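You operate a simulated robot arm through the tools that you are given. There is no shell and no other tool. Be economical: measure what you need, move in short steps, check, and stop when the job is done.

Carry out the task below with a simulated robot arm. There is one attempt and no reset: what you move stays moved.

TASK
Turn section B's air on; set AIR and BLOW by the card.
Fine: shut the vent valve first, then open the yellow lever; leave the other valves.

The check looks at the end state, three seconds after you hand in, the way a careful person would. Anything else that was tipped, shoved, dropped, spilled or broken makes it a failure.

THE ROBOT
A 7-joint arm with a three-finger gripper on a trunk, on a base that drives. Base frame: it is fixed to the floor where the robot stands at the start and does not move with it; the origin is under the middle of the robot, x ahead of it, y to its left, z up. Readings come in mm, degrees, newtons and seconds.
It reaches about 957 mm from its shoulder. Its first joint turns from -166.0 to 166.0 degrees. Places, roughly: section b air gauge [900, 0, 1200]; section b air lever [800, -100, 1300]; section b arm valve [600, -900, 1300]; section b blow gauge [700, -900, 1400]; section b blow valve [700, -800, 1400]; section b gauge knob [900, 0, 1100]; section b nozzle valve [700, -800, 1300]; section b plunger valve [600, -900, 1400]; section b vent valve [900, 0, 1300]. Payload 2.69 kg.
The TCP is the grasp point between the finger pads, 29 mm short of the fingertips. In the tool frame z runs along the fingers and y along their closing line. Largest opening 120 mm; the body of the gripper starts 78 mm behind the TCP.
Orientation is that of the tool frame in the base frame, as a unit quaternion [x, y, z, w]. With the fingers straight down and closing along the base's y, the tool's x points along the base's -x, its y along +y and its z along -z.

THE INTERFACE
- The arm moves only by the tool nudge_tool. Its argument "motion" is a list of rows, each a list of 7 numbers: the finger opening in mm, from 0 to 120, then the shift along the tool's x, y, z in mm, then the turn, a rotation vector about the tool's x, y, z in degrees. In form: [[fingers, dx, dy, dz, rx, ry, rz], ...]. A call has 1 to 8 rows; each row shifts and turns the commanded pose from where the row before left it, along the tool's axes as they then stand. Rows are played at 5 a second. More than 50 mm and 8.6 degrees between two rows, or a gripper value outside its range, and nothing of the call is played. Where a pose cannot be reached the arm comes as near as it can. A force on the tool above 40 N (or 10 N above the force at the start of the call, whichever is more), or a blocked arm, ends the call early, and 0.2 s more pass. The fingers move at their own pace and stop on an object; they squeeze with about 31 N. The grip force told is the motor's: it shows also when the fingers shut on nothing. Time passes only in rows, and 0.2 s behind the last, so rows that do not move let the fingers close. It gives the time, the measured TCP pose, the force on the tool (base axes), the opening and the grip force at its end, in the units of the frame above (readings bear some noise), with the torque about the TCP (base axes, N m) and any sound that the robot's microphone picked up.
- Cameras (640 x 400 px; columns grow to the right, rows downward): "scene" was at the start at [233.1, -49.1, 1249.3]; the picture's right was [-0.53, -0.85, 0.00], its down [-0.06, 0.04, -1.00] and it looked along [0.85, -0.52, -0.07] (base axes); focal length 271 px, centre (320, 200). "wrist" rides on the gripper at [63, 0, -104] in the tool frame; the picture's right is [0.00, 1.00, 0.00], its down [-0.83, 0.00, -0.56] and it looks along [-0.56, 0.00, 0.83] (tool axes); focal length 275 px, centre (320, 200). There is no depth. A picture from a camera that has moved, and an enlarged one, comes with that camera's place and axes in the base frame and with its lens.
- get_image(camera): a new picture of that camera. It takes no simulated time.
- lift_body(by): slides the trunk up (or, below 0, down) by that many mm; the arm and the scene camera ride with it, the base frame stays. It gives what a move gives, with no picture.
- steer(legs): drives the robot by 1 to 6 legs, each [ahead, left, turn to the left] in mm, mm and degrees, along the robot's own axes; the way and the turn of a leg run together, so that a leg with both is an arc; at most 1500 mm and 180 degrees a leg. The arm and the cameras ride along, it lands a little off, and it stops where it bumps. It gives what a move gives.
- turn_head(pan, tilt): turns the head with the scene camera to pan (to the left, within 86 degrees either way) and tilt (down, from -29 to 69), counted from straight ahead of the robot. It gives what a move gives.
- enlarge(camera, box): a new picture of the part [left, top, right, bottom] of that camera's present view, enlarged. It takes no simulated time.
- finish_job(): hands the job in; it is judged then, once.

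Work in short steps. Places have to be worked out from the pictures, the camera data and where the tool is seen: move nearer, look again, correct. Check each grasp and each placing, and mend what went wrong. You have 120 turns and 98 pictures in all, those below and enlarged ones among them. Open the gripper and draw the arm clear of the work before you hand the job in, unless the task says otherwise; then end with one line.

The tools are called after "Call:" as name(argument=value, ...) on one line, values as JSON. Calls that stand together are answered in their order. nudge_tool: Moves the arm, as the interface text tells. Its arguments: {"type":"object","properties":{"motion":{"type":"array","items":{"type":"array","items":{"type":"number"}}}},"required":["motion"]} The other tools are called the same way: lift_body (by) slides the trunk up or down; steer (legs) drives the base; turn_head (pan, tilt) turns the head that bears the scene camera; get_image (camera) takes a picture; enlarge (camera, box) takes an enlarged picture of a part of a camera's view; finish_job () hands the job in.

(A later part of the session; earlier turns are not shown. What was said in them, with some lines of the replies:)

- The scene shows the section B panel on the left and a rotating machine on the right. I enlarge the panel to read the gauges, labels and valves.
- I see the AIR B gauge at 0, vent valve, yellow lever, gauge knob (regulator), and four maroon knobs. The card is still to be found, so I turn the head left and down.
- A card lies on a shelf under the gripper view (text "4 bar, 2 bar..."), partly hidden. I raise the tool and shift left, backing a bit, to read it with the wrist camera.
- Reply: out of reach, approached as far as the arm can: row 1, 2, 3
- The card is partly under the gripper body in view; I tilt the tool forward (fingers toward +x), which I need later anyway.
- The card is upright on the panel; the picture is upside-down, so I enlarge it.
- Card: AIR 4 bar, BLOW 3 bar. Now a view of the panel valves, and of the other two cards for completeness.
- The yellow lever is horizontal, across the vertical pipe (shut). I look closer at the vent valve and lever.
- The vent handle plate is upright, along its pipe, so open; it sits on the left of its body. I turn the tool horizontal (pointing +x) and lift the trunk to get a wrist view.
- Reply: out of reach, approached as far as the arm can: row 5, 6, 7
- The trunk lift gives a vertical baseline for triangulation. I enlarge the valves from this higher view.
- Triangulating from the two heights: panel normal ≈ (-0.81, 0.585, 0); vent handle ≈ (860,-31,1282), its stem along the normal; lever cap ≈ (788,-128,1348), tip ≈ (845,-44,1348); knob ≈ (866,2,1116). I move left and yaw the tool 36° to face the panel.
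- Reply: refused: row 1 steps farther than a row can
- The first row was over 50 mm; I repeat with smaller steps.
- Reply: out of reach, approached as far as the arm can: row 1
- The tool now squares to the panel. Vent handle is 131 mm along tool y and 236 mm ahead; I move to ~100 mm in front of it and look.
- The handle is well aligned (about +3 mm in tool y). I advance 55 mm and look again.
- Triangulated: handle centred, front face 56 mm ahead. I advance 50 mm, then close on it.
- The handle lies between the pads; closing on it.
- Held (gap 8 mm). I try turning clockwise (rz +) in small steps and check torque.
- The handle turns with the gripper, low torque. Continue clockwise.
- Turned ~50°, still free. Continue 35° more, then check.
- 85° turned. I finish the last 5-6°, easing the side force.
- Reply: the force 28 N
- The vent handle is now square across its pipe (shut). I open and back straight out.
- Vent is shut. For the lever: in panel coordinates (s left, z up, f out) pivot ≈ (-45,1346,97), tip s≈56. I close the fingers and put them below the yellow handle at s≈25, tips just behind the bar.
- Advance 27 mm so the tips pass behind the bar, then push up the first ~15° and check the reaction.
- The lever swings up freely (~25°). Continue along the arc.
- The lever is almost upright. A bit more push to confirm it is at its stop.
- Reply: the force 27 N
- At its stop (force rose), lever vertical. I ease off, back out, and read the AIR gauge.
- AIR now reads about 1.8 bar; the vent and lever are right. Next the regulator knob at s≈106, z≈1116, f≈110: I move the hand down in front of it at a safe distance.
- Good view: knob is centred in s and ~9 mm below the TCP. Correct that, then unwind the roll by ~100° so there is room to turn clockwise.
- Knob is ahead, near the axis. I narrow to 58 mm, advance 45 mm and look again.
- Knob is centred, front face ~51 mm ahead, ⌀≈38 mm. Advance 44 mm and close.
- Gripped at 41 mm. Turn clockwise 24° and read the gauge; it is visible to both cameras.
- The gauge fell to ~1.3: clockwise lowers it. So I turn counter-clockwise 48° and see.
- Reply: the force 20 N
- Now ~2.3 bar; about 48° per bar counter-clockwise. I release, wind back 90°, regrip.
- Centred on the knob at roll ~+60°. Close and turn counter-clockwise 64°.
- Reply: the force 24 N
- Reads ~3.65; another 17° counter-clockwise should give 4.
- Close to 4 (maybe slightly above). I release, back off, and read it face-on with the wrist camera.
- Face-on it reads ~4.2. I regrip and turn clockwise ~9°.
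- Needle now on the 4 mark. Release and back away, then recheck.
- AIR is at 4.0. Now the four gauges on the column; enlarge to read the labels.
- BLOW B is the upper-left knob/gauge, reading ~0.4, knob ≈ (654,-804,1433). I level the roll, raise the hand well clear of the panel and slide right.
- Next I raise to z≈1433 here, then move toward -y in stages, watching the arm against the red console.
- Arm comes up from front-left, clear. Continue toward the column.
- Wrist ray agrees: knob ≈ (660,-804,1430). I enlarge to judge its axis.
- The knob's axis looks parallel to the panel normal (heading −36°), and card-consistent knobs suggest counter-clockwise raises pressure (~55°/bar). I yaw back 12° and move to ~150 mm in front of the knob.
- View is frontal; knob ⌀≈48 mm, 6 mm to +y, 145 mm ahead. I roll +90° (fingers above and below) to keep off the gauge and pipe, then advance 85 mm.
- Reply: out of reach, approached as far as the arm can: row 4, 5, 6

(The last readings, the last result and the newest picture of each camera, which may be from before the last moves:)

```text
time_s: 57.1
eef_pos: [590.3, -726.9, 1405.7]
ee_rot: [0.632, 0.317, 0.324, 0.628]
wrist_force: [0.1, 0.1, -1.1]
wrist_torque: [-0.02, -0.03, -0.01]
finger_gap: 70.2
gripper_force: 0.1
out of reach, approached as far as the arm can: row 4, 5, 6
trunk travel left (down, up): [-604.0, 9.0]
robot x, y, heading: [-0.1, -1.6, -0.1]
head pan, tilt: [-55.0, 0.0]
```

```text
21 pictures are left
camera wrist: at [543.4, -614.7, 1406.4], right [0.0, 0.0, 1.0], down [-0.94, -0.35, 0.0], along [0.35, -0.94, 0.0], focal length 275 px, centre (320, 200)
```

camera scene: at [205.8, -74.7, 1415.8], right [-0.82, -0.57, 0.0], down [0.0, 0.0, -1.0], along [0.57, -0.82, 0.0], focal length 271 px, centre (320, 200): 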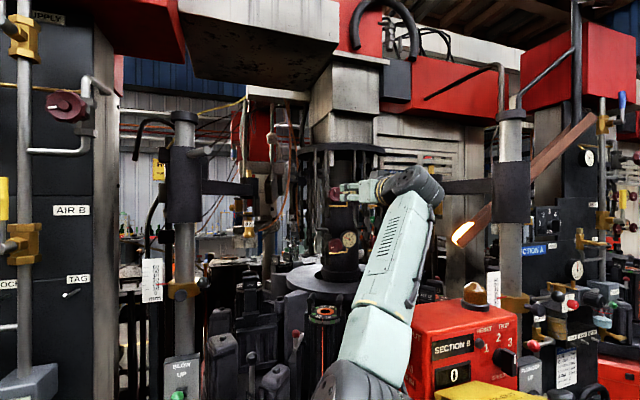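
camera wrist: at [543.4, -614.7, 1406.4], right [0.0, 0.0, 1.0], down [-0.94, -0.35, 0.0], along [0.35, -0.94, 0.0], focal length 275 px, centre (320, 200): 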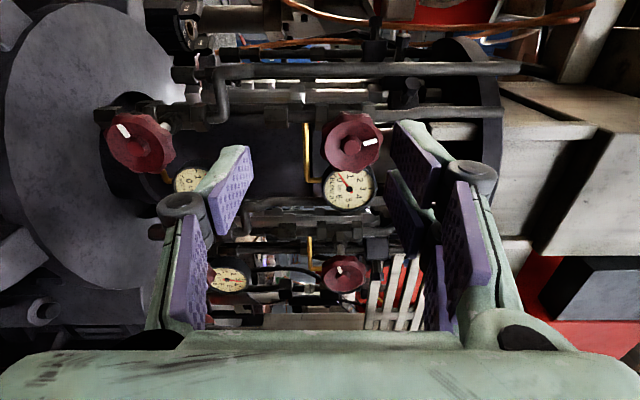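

Out of reach by ~60 mm, so the base must move a little. I first draw the hand back 100 mm and look down at the floor space.

Call:
nudge_tool(motion=[[70, 0, 0, -40, 0, 0, 0], [70, 0, 0, -40, 0, 0, 0], [70, 0, 0, -40, 0, 0, 0]])

Call:
turn_head(pan=-65, tilt=50)

Call:
get_image(camera="scene")

Call:
turn_head(pan=-15, tilt=55)

Call:
get_image(camera="scene")

```text
time_s: 57.9
eef_pos: [492.5, -656.3, 1405.2]
ee_rot: [0.632, 0.319, 0.325, 0.628]
wrist_force: [0.1, 0.1, -0.1]
wrist_torque: [-0.02, 0.02, 0.0]
finger_gap: 70.0
gripper_force: 0.1
trunk travel left (down, up): [-604.0, 9.0]
robot x, y, heading: [-1.1, 2.1, 0.0]
head pan, tilt: [-55.0, 0.0]
```

```text
time_s: 59.1
eef_pos: [493.1, -656.7, 1405.7]
ee_rot: [0.631, 0.319, 0.325, 0.628]
wrist_force: [0.1, -0.6, -0.1]
wrist_torque: [0.02, 0.0, -0.02]
finger_gap: 70.0
gripper_force: 0.0
trunk travel left (down, up): [-604.0, 9.0]
robot x, y, heading: [4.4, -1.5, 0.1]
head pan, tilt: [-65.0, 50.0]
```

```text
20 pictures are left
camera scene: at [187.8, -70.8, 1337.8], right [-0.91, -0.42, 0.0], down [-0.32, 0.69, -0.64], along [0.27, -0.58, -0.77], focal length 271 px, centre (320, 200)
```

scene: 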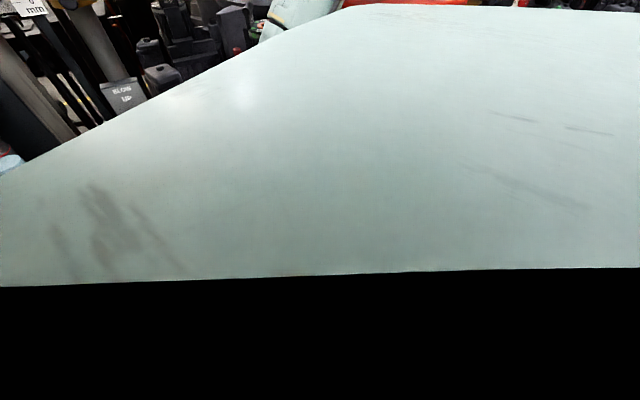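

```text
time_s: 60.3
eef_pos: [493.8, -656.7, 1404.9]
ee_rot: [0.631, 0.319, 0.324, 0.628]
wrist_force: [0.2, 1.1, -0.3]
wrist_torque: [0.0, -0.01, 0.0]
finger_gap: 70.0
gripper_force: 0.0
trunk travel left (down, up): [-604.0, 9.0]
robot x, y, heading: [-1.5, 0.0, -0.3]
head pan, tilt: [-15.0, 55.0]
```

```text
19 pictures are left
camera scene: at [224.8, -19.7, 1331.2], right [-0.26, -0.97, 0.0], down [-0.79, 0.21, -0.57], along [0.55, -0.15, -0.82], focal length 271 px, centre (320, 200)
```

scene: 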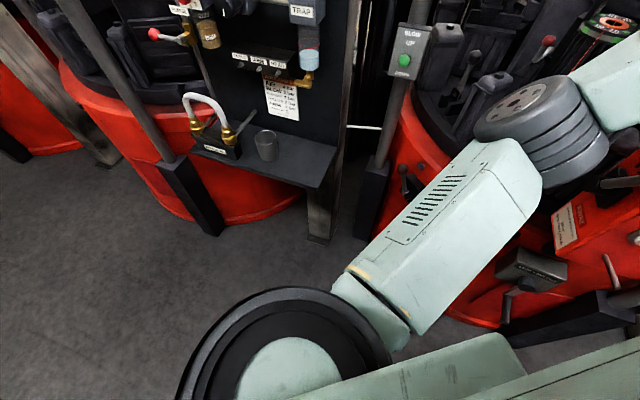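

Straight ahead there is ~220 mm of free space to the shelf nose (≈x 674), and driving ahead carries the elbow away from the console. I drive 100 mm ahead.

Call:
steer(legs=[[100, 0, 0]])

Call:
turn_head(pan=-55, tilt=0)

Call:
get_image(camera="scene")

```text
time_s: 61.4
eef_pos: [594.4, -656.1, 1404.5]
ee_rot: [0.632, 0.319, 0.325, 0.627]
wrist_force: [0.6, 0.8, -0.7]
wrist_torque: [-0.03, -0.03, -0.01]
finger_gap: 70.0
gripper_force: 0.1
trunk travel left (down, up): [-604.0, 9.0]
robot x, y, heading: [99.6, -1.5, 0.1]
head pan, tilt: [-15.0, 55.0]
```

```text
time_s: 62.7
eef_pos: [593.4, -656.6, 1405.2]
ee_rot: [0.632, 0.318, 0.324, 0.628]
wrist_force: [-0.5, 0.1, 0.7]
wrist_torque: [-0.01, -0.01, -0.03]
finger_gap: 69.8
gripper_force: 0.1
trunk travel left (down, up): [-604.0, 9.0]
robot x, y, heading: [97.6, -1.2, -0.1]
head pan, tilt: [-55.0, 0.0]
```

```text
18 pictures are left
camera scene: at [306.3, -74.7, 1415.5], right [-0.82, -0.57, 0.0], down [0.0, 0.0, -1.0], along [0.57, -0.82, 0.0], focal length 271 px, centre (320, 200)
```

scene: 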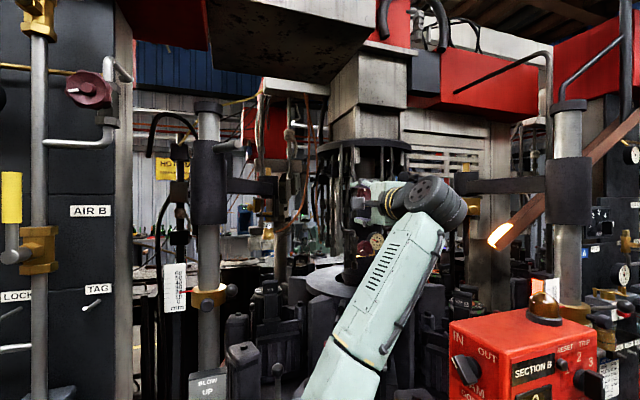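

Plenty of clearance now. Knob is -79 mm in tool x, +27 up, 132 mm ahead; I align and advance to ~60 mm.

Call:
nudge_tool(motion=[[70, -40, 14, 0, 0, 0, 0], [70, -39, 13, 0, 0, 0, 0], [70, 0, 0, 35, 0, 0, 0], [70, 0, 0, 35, 0, 0, 0]])

Call:
get_image(camera="wrist")

```text
time_s: 63.7
eef_pos: [595.1, -738.9, 1421.0]
ee_rot: [0.633, 0.319, 0.325, 0.626]
wrist_force: [0.3, -0.7, 0.0]
wrist_torque: [0.02, 0.0, 0.02]
finger_gap: 69.8
gripper_force: 0.0
out of reach, approached as far as the arm can: row 3, 4
trunk travel left (down, up): [-604.0, 9.0]
robot x, y, heading: [98.5, -2.7, -0.0]
head pan, tilt: [-55.0, 0.0]
```

```text
17 pictures are left
camera wrist: at [549.5, -625.0, 1421.5], right [0.0, -0.01, 1.0], down [-0.94, -0.35, -0.01], along [0.35, -0.94, -0.01], focal length 275 px, centre (320, 200)
```

wrist: 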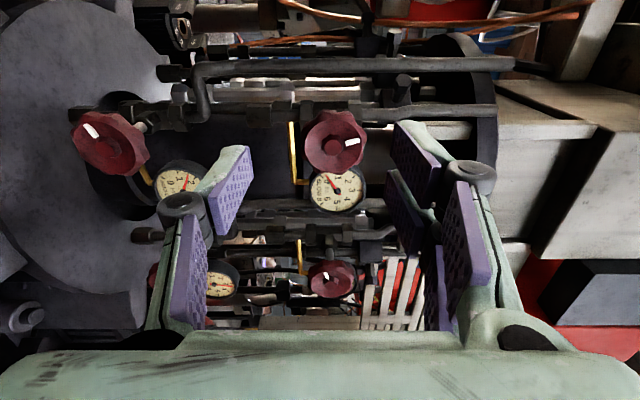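

Still short by ~70 mm, mainly in -y, so a right strafe is needed. I check the gap between the body and the console first.

Call:
turn_head(pan=-80, tilt=30)

Call:
get_image(camera="scene")

```text
time_s: 64.6
eef_pos: [597.0, -737.7, 1421.4]
ee_rot: [0.634, 0.319, 0.325, 0.626]
wrist_force: [0.4, 0.5, -0.1]
wrist_torque: [-0.02, 0.03, 0.01]
finger_gap: 70.4
gripper_force: 0.0
trunk travel left (down, up): [-604.0, 9.0]
robot x, y, heading: [96.3, 1.7, 0.2]
head pan, tilt: [-80.0, 30.0]
```

```text
16 pictures are left
camera scene: at [270.4, -90.0, 1367.3], right [-0.98, -0.17, 0.0], down [-0.09, 0.49, -0.87], along [0.15, -0.85, -0.5], focal length 271 px, centre (320, 200)
```

scene: 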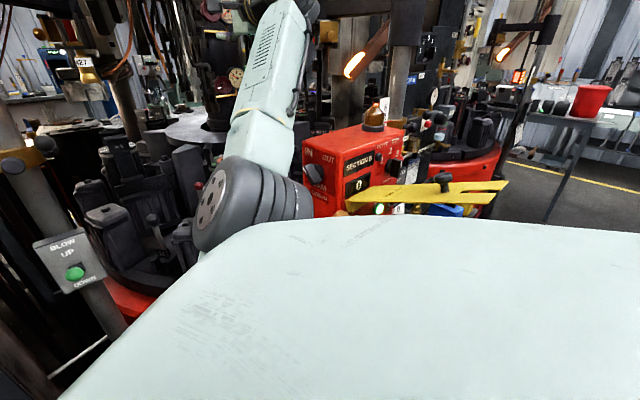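

Elbow would come near the console corner if I strafed with the arm out, so I draw the arm back first, then strafe 70 mm right and 40 mm ahead.

Call:
nudge_tool(motion=[[70, 0, 0, -45, 0, 0, 0], [70, 35, 0, -25, 0, 0, 0], [70, 40, 0, -25, 0, 0, 0], [70, 40, 0, -25, 0, 0, 0], [70, 40, 0, -25, 0, 0, 0], [70, 40, 0, -25, 0, 0, 0]])

Call:
steer(legs=[[40, -70, 0]])

Call:
get_image(camera="scene")

```text
time_s: 66.0
eef_pos: [572.3, -477.7, 1426.3]
ee_rot: [0.632, 0.318, 0.325, 0.628]
wrist_force: [0.2, 0.2, -0.4]
wrist_torque: [-0.05, 0.01, -0.04]
finger_gap: 69.8
gripper_force: 0.0
trunk travel left (down, up): [-604.0, 9.0]
robot x, y, heading: [96.6, 1.3, 0.0]
head pan, tilt: [-80.0, 30.0]
```

```text
time_s: 67.2
eef_pos: [611.6, -548.4, 1426.5]
ee_rot: [0.632, 0.319, 0.324, 0.627]
wrist_force: [1.2, -0.3, 0.0]
wrist_torque: [-0.01, 0.02, 0.0]
finger_gap: 70.0
gripper_force: 0.0
trunk travel left (down, up): [-604.0, 9.0]
robot x, y, heading: [140.7, -67.1, -0.2]
head pan, tilt: [-80.0, 30.0]
```

```text
15 pictures are left
camera scene: at [310.3, -160.1, 1367.1], right [-0.98, -0.17, 0.0], down [-0.09, 0.49, -0.87], along [0.15, -0.85, -0.5], focal length 271 px, centre (320, 200)
```

scene: 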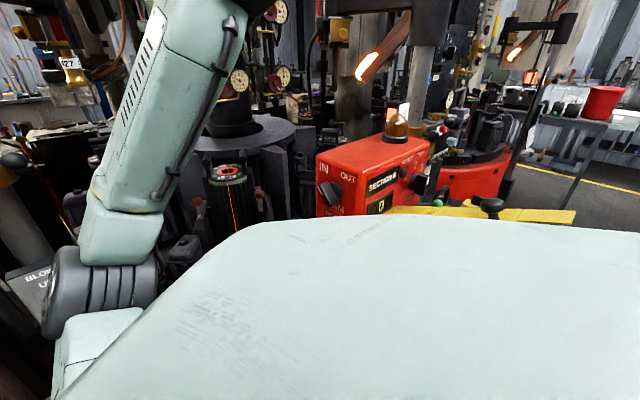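

Drive was clean. Now approach to ~60 mm in front of the knob again.

Call:
nudge_tool(motion=[[70, -36, 3, 20, 0, 0, 0], [70, -36, 3, 20, 0, 0, 0], [70, -35, 0, 20, 0, 0, 0], [70, -35, 0, 20, 0, 0, 0], [70, -35, 0, 20, 0, 0, 0], [70, 0, 0, 20, 0, 0, 0]])

Call:
get_image(camera="wrist")

Call:
get_image(camera="scene")

```text
time_s: 68.6
eef_pos: [605.4, -762.3, 1432.0]
ee_rot: [0.631, 0.319, 0.324, 0.629]
wrist_force: [0.2, 0.5, 0.3]
wrist_torque: [-0.02, 0.01, -0.01]
finger_gap: 69.7
gripper_force: 0.0
trunk travel left (down, up): [-604.0, 9.0]
robot x, y, heading: [139.0, -70.7, 0.1]
head pan, tilt: [-80.0, 30.0]
```

```text
14 pictures are left
camera wrist: at [558.9, -648.1, 1431.5], right [0.0, 0.0, 1.0], down [-0.94, -0.35, 0.0], along [0.35, -0.94, 0.0], focal length 275 px, centre (320, 200)
```

wrist: 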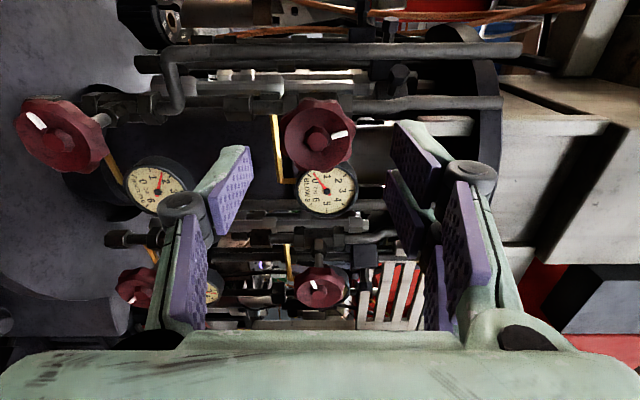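

```text
13 pictures are left
camera scene: at [310.3, -159.5, 1367.2], right [-0.98, -0.17, 0.0], down [-0.09, 0.49, -0.87], along [0.15, -0.85, -0.5], focal length 271 px, centre (320, 200)
```

scene: 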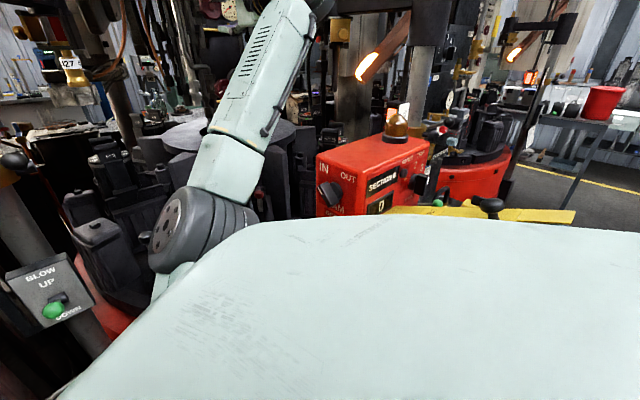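

Aligned: knob dead centre, 59 mm ahead. Advance 44 mm and close.

Call:
nudge_tool(motion=[[70, 0, 0, 22, 0, 0, 0], [70, 0, 0, 22, 0, 0, 0], [56, 0, 0, 0, 0, 0, 0], [46, 0, 0, 0, 0, 0, 0], [36, 0, 0, 0, 0, 0, 0], [36, 0, 0, 0, 0, 0, 0]])

Call:
get_image(camera="wrist")

```text
time_s: 70.0
eef_pos: [640.3, -788.1, 1429.7]
ee_rot: [0.632, 0.319, 0.325, 0.627]
wrist_force: [-3.9, 4.5, -10.8]
wrist_torque: [0.16, 0.28, 0.13]
finger_gap: 45.0
gripper_force: 34.1
trunk travel left (down, up): [-604.0, 9.0]
robot x, y, heading: [137.6, -73.8, -0.1]
head pan, tilt: [-80.0, 30.0]
```

```text
12 pictures are left
camera wrist: at [593.7, -674.4, 1429.9], right [0.0, -0.01, 1.0], down [-0.94, -0.35, 0.0], along [0.35, -0.94, -0.01], focal length 275 px, centre (320, 200)
```

wrist: 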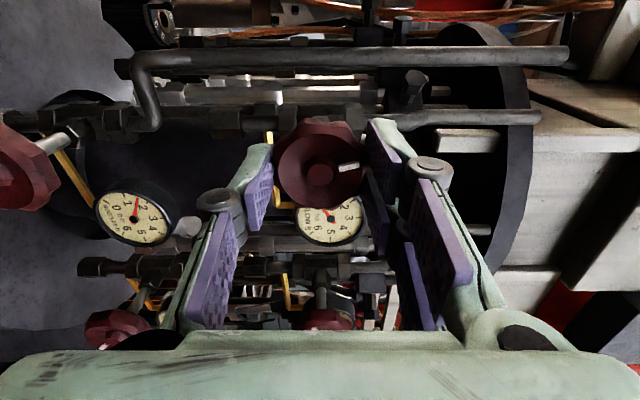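

Gripped (45 mm). Turn counter-clockwise 56° and read the gauge.

Call:
nudge_tool(motion=[[36, 0, 0, 0, 0, 0, -8], [36, 0, 0, 0, 0, 0, -8], [36, 0, 0, 0, 0, 0, -8], [36, 0, 0, 0, 0, 0, -8], [36, 0, 0, 0, 0, 0, -8], [36, 0, 0, 0, 0, 0, -8], [36, 0, 0, 0, 0, 0, -8], [36, 0, 0, 0, 0, 0, 0]])

Call:
get_image(camera="wrist")

```text
time_s: 71.8
eef_pos: [640.7, -787.9, 1430.4]
ee_rot: [0.408, 0.578, -0.008, 0.707]
wrist_force: [-8.1, 9.7, -17.6]
wrist_torque: [-0.04, 0.06, -0.13]
finger_gap: 44.6
gripper_force: 45.2
trunk travel left (down, up): [-604.0, 9.0]
robot x, y, heading: [140.1, -70.8, -0.3]
head pan, tilt: [-80.0, 30.0]
```

```text
11 pictures are left
camera wrist: at [577.5, -696.8, 1377.8], right [0.49, 0.67, 0.56], down [-0.72, -0.05, 0.69], along [0.49, -0.74, 0.46], focal length 275 px, centre (320, 200)
```

wrist: 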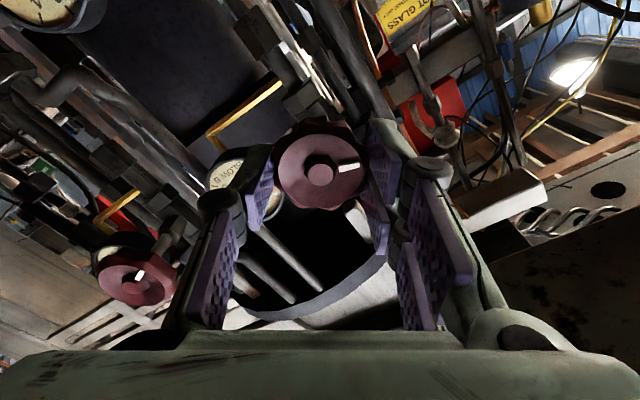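

Knob mark turned with the hand. Gauge is hidden by a finger here; release, wind back to roll ~90 and read.

Call:
nudge_tool(motion=[[68, 0, 0, 0, 0, 0, 0], [68, 0, 0, 0, 0, 0, 0], [68, 0, 0, 0, 0, 0, 8], [68, 0, 0, 0, 0, 0, 8], [68, 0, 0, 0, 0, 0, 8], [68, 0, 0, 0, 0, 0, 8], [68, 0, 0, 0, 0, 0, 8], [68, 0, 0, 0, 0, 0, 8]])

Call:
nudge_tool(motion=[[68, 0, -2, 0, 0, 0, 8], [68, 0, 0, 0, 0, 0, 0]])

Call:
enlarge(camera="wrist", box=[260, 110, 400, 250])

```text
time_s: 73.6
eef_pos: [640.5, -787.0, 1430.6]
ee_rot: [0.609, 0.361, 0.281, 0.648]
wrist_force: [-0.1, 0.1, -0.2]
wrist_torque: [-0.02, 0.03, 0.0]
finger_gap: 68.0
gripper_force: 0.0
trunk travel left (down, up): [-604.0, 9.0]
robot x, y, heading: [140.1, -67.4, -0.0]
head pan, tilt: [-80.0, 30.0]
```

```text
time_s: 74.2
eef_pos: [640.9, -787.6, 1429.8]
ee_rot: [0.632, 0.318, 0.325, 0.628]
wrist_force: [-0.6, 0.1, 0.1]
wrist_torque: [-0.01, -0.01, 0.0]
finger_gap: 68.2
gripper_force: 0.0
trunk travel left (down, up): [-604.0, 9.0]
robot x, y, heading: [139.7, -66.1, -0.2]
head pan, tilt: [-80.0, 30.0]
```

```text
2.86 times, centred on (330, 180) of wrist
camera zoom: at [593.9, -674.0, 1429.0], right [0.0, -0.01, 1.0], down [-0.94, -0.35, 0.0], along [0.35, -0.94, 0.0], focal length 786 px, centre (291, 257)
```

zoom: 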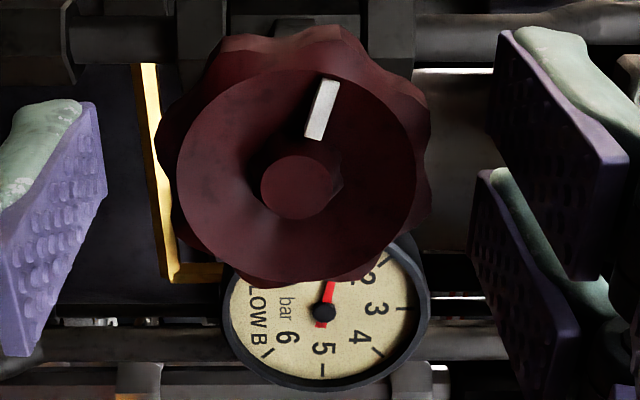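

BLOW ≈1.25 now, rising. Second stroke: grip and turn counter-clockwise 72°, then release and wind back.

Call:
nudge_tool(motion=[[56, 0, 0, 0, 0, 0, 0], [46, 0, 0, 0, 0, 0, 0], [36, 0, 0, 0, 0, 0, 0], [36, 0, 0, 0, 0, 0, 0], [36, 0, 0, 0, 0, 0, -8], [36, 0, 0, 0, 0, 0, -8], [36, 0, 0, 0, 0, 0, -8], [36, 0, 0, 0, 0, 0, -8]])

Call:
nudge_tool(motion=[[36, 0, 0, 0, 0, 0, -8], [36, 0, 0, 0, 0, 0, -8], [36, 0, 0, 0, 0, 0, -8], [36, 0, 0, 0, 0, 0, -8], [36, 0, 0, 0, 0, 0, -8], [36, 0, 0, 0, 0, 0, 0], [68, 0, 0, 0, 0, 0, 0], [68, 0, 0, 0, 0, 0, 0]])

Call:
nudge_tool(motion=[[68, 0, 0, 0, 0, 0, 8], [68, 0, 0, 0, 0, 0, 8], [68, 0, 0, 0, 0, 0, 8], [68, 0, 0, 0, 0, 0, 8], [68, 0, 0, 0, 0, 0, 8], [68, 0, 0, 0, 0, 0, 8], [68, 0, 0, 0, 0, 0, 8], [68, 0, 0, 0, 0, 0, 8]])

Call:
nudge_tool(motion=[[68, 0, 0, 0, 0, 0, 8], [68, 0, 0, 0, 0, 0, 0]])

Call:
enlarge(camera="wrist", box=[260, 110, 400, 250])

```text
time_s: 76.0
eef_pos: [639.9, -787.3, 1429.2]
ee_rot: [0.518, 0.481, 0.138, 0.694]
wrist_force: [1.7, -3.8, 8.0]
wrist_torque: [0.16, 0.21, 0.81]
finger_gap: 44.9
gripper_force: 44.9
trunk travel left (down, up): [-604.0, 9.0]
robot x, y, heading: [142.4, -68.8, -0.1]
head pan, tilt: [-80.0, 30.0]
```

```text
time_s: 77.8
eef_pos: [640.9, -786.6, 1429.5]
ee_rot: [0.323, 0.63, -0.105, 0.699]
wrist_force: [0.1, -0.2, 0.2]
wrist_torque: [0.01, -0.01, -0.01]
finger_gap: 68.1
gripper_force: 0.1
trunk travel left (down, up): [-604.0, 9.0]
robot x, y, heading: [137.3, -67.6, 0.1]
head pan, tilt: [-80.0, 30.0]
```

```text
time_s: 79.6
eef_pos: [640.9, -788.3, 1428.4]
ee_rot: [0.608, 0.361, 0.281, 0.649]
wrist_force: [0.3, -0.4, 0.2]
wrist_torque: [0.0, 0.0, 0.02]
finger_gap: 68.1
gripper_force: 0.1
trunk travel left (down, up): [-604.0, 9.0]
robot x, y, heading: [140.0, -68.3, 0.2]
head pan, tilt: [-80.0, 30.0]
```

```text
time_s: 80.2
eef_pos: [641.2, -786.5, 1429.6]
ee_rot: [0.631, 0.319, 0.324, 0.628]
wrist_force: [-0.6, -0.1, -0.4]
wrist_torque: [0.01, -0.01, 0.04]
finger_gap: 68.2
gripper_force: 0.1
trunk travel left (down, up): [-604.0, 9.0]
robot x, y, heading: [135.7, -71.3, -0.1]
head pan, tilt: [-80.0, 30.0]
```

```text
2.86 times, centred on (330, 180) of wrist
camera zoom: at [593.8, -674.1, 1429.1], right [0.0, -0.01, 1.0], down [-0.94, -0.35, -0.01], along [0.35, -0.94, 0.0], focal length 786 px, centre (291, 257)
```

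zoom: 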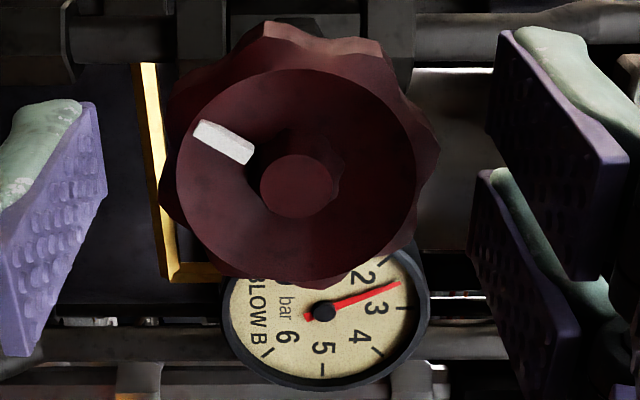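

~2.5 bar (≈58°/bar). Grip again and turn 28° more, then read while held.

Call:
nudge_tool(motion=[[56, 0, 0, 0, 0, 0, 0], [46, 0, 0, 0, 0, 0, 0], [36, 0, 0, 0, 0, 0, 0], [36, 0, 0, 0, 0, 0, 0], [36, 0, 0, 0, 0, 0, -8], [36, 0, 0, 0, 0, 0, -8], [36, 0, 0, 0, 0, 0, -8], [36, 0, 0, 0, 0, 0, -4]])

Call:
nudge_tool(motion=[[36, 0, 0, 0, 0, 0, 0], [68, 0, 0, 0, 0, 0, 0], [68, 0, 0, 0, 0, 0, 0], [68, 0, 0, 0, 0, 0, 8], [68, 0, 0, 0, 0, 0, 8], [68, 0, 0, 0, 0, 0, 8], [68, 0, 0, -25, 0, 0, 4], [68, 0, 0, -40, 0, 0, 0]])

Call:
enlarge(camera="wrist", box=[270, 140, 380, 230])

```text
time_s: 82.0
eef_pos: [639.5, -787.4, 1429.6]
ee_rot: [0.535, 0.461, 0.162, 0.689]
wrist_force: [3.3, -9.2, 13.9]
wrist_torque: [0.22, 0.26, 0.65]
finger_gap: 44.8
gripper_force: 45.2
trunk travel left (down, up): [-604.0, 9.0]
robot x, y, heading: [140.6, -71.2, -0.2]
head pan, tilt: [-80.0, 30.0]
```

```text
time_s: 83.8
eef_pos: [588.0, -749.3, 1429.4]
ee_rot: [0.631, 0.319, 0.325, 0.628]
wrist_force: [0.6, 0.5, -0.8]
wrist_torque: [0.05, 0.04, 0.03]
finger_gap: 68.1
gripper_force: 0.0
trunk travel left (down, up): [-604.0, 9.0]
robot x, y, heading: [139.9, -72.5, -0.0]
head pan, tilt: [-80.0, 30.0]
```

```text
4.44 times, centred on (325, 185) of wrist
camera zoom: at [540.9, -635.8, 1428.3], right [0.0, -0.01, 1.0], down [-0.94, -0.35, 0.0], along [0.35, -0.94, 0.0], focal length 1224 px, centre (298, 267)
```

zoom: 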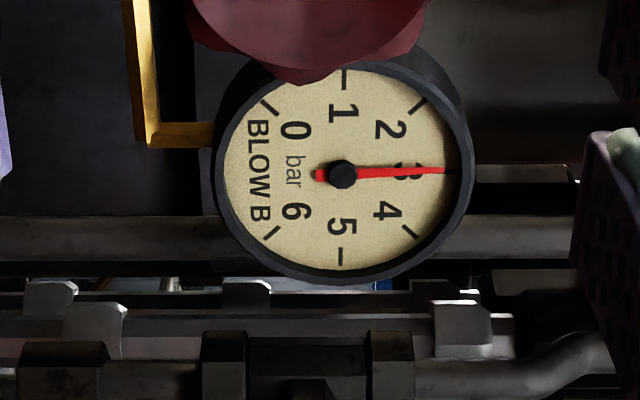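

BLOW reads 3.0. I withdraw the arm clear and recheck the AIR gauge, vent and lever.

Call:
nudge_tool(motion=[[68, 20, 0, -40, 0, 0, 0], [68, 40, 0, -25, 0, 0, 0], [68, 40, 0, -25, 0, 0, 0], [68, 40, 0, -25, 0, 0, 0], [68, 40, 0, -20, 0, 0, 0], [68, 40, 0, -20, 0, 0, 0]])

Call:
turn_head(pan=0, tilt=10)

Call:
get_image(camera="scene")

```text
time_s: 85.2
eef_pos: [590.5, -479.1, 1431.0]
ee_rot: [0.632, 0.32, 0.324, 0.628]
wrist_force: [-0.4, 0.4, 0.2]
wrist_torque: [0.01, -0.01, -0.09]
finger_gap: 67.9
gripper_force: 0.1
trunk travel left (down, up): [-604.0, 9.0]
robot x, y, heading: [137.2, -71.4, 0.3]
head pan, tilt: [-80.0, 30.0]
```

```text
time_s: 86.8
eef_pos: [589.8, -480.2, 1430.6]
ee_rot: [0.631, 0.318, 0.325, 0.628]
wrist_force: [0.2, 0.6, 0.3]
wrist_torque: [0.0, -0.02, 0.02]
finger_gap: 68.2
gripper_force: 0.1
trunk travel left (down, up): [-604.0, 9.0]
robot x, y, heading: [137.7, -69.2, -0.2]
head pan, tilt: [0.0, 10.0]
```

```text
7 pictures are left
camera scene: at [387.3, -70.5, 1399.6], right [0.0, -1.0, 0.0], down [-0.17, 0.0, -0.98], along [0.98, 0.0, -0.17], focal length 271 px, centre (320, 200)
```

scene: 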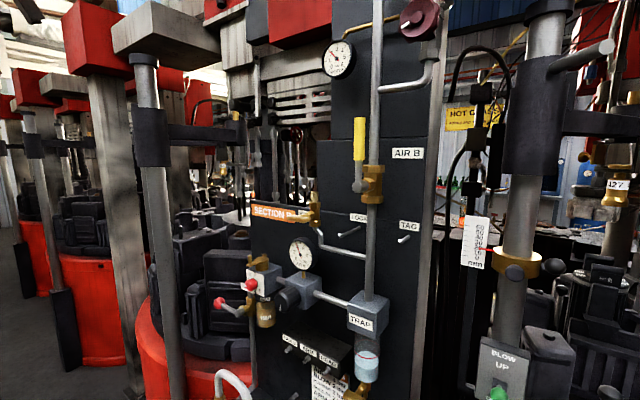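

Call:
enlarge(camera="scene", box=[270, 190, 350, 290])

Call:
turn_head(pan=-50, tilt=0)

Call:
get_image(camera="scene")

```text
4.00 times, centred on (310, 240) of scene
camera zoom: at [387.3, -70.5, 1399.6], right [0.0, -1.0, 0.0], down [-0.17, 0.0, -0.98], along [0.98, 0.0, -0.17], focal length 1084 px, centre (360, 40)
```

zoom: 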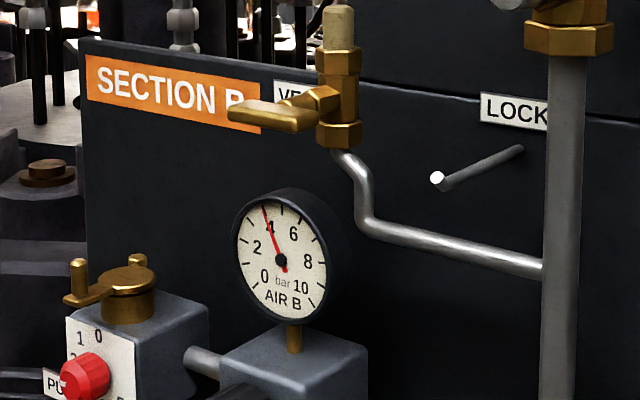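

```text
time_s: 88.0
eef_pos: [590.5, -479.5, 1431.2]
ee_rot: [0.631, 0.319, 0.325, 0.628]
wrist_force: [-0.9, -0.6, -0.5]
wrist_torque: [-0.02, 0.02, 0.03]
finger_gap: 68.0
gripper_force: 0.1
trunk travel left (down, up): [-604.0, 9.0]
robot x, y, heading: [136.8, -71.8, -0.3]
head pan, tilt: [-50.0, 0.0]
```

```text
5 pictures are left
camera scene: at [352.2, -139.4, 1415.6], right [-0.77, -0.64, 0.0], down [0.0, 0.0, -1.0], along [0.64, -0.77, 0.0], focal length 271 px, centre (320, 200)
```

scene: 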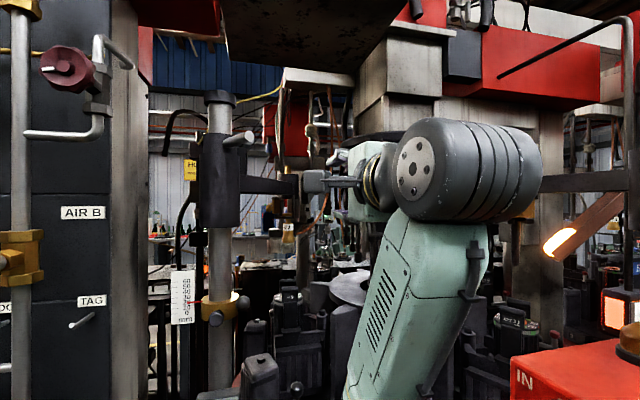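

AIR holds at 4 bar, BLOW read 3 bar, the vent is shut and the yellow lever is open. The gripper is open and the arm clear, so I hand in.

Call:
finish_job()

```text
The job is handed in.
```

Section B's air is on: I shut the vent valve first, then opened the yellow lever, and set AIR to 4 bar and BLOW to 3 bar by the card. I did not touch the other valves.
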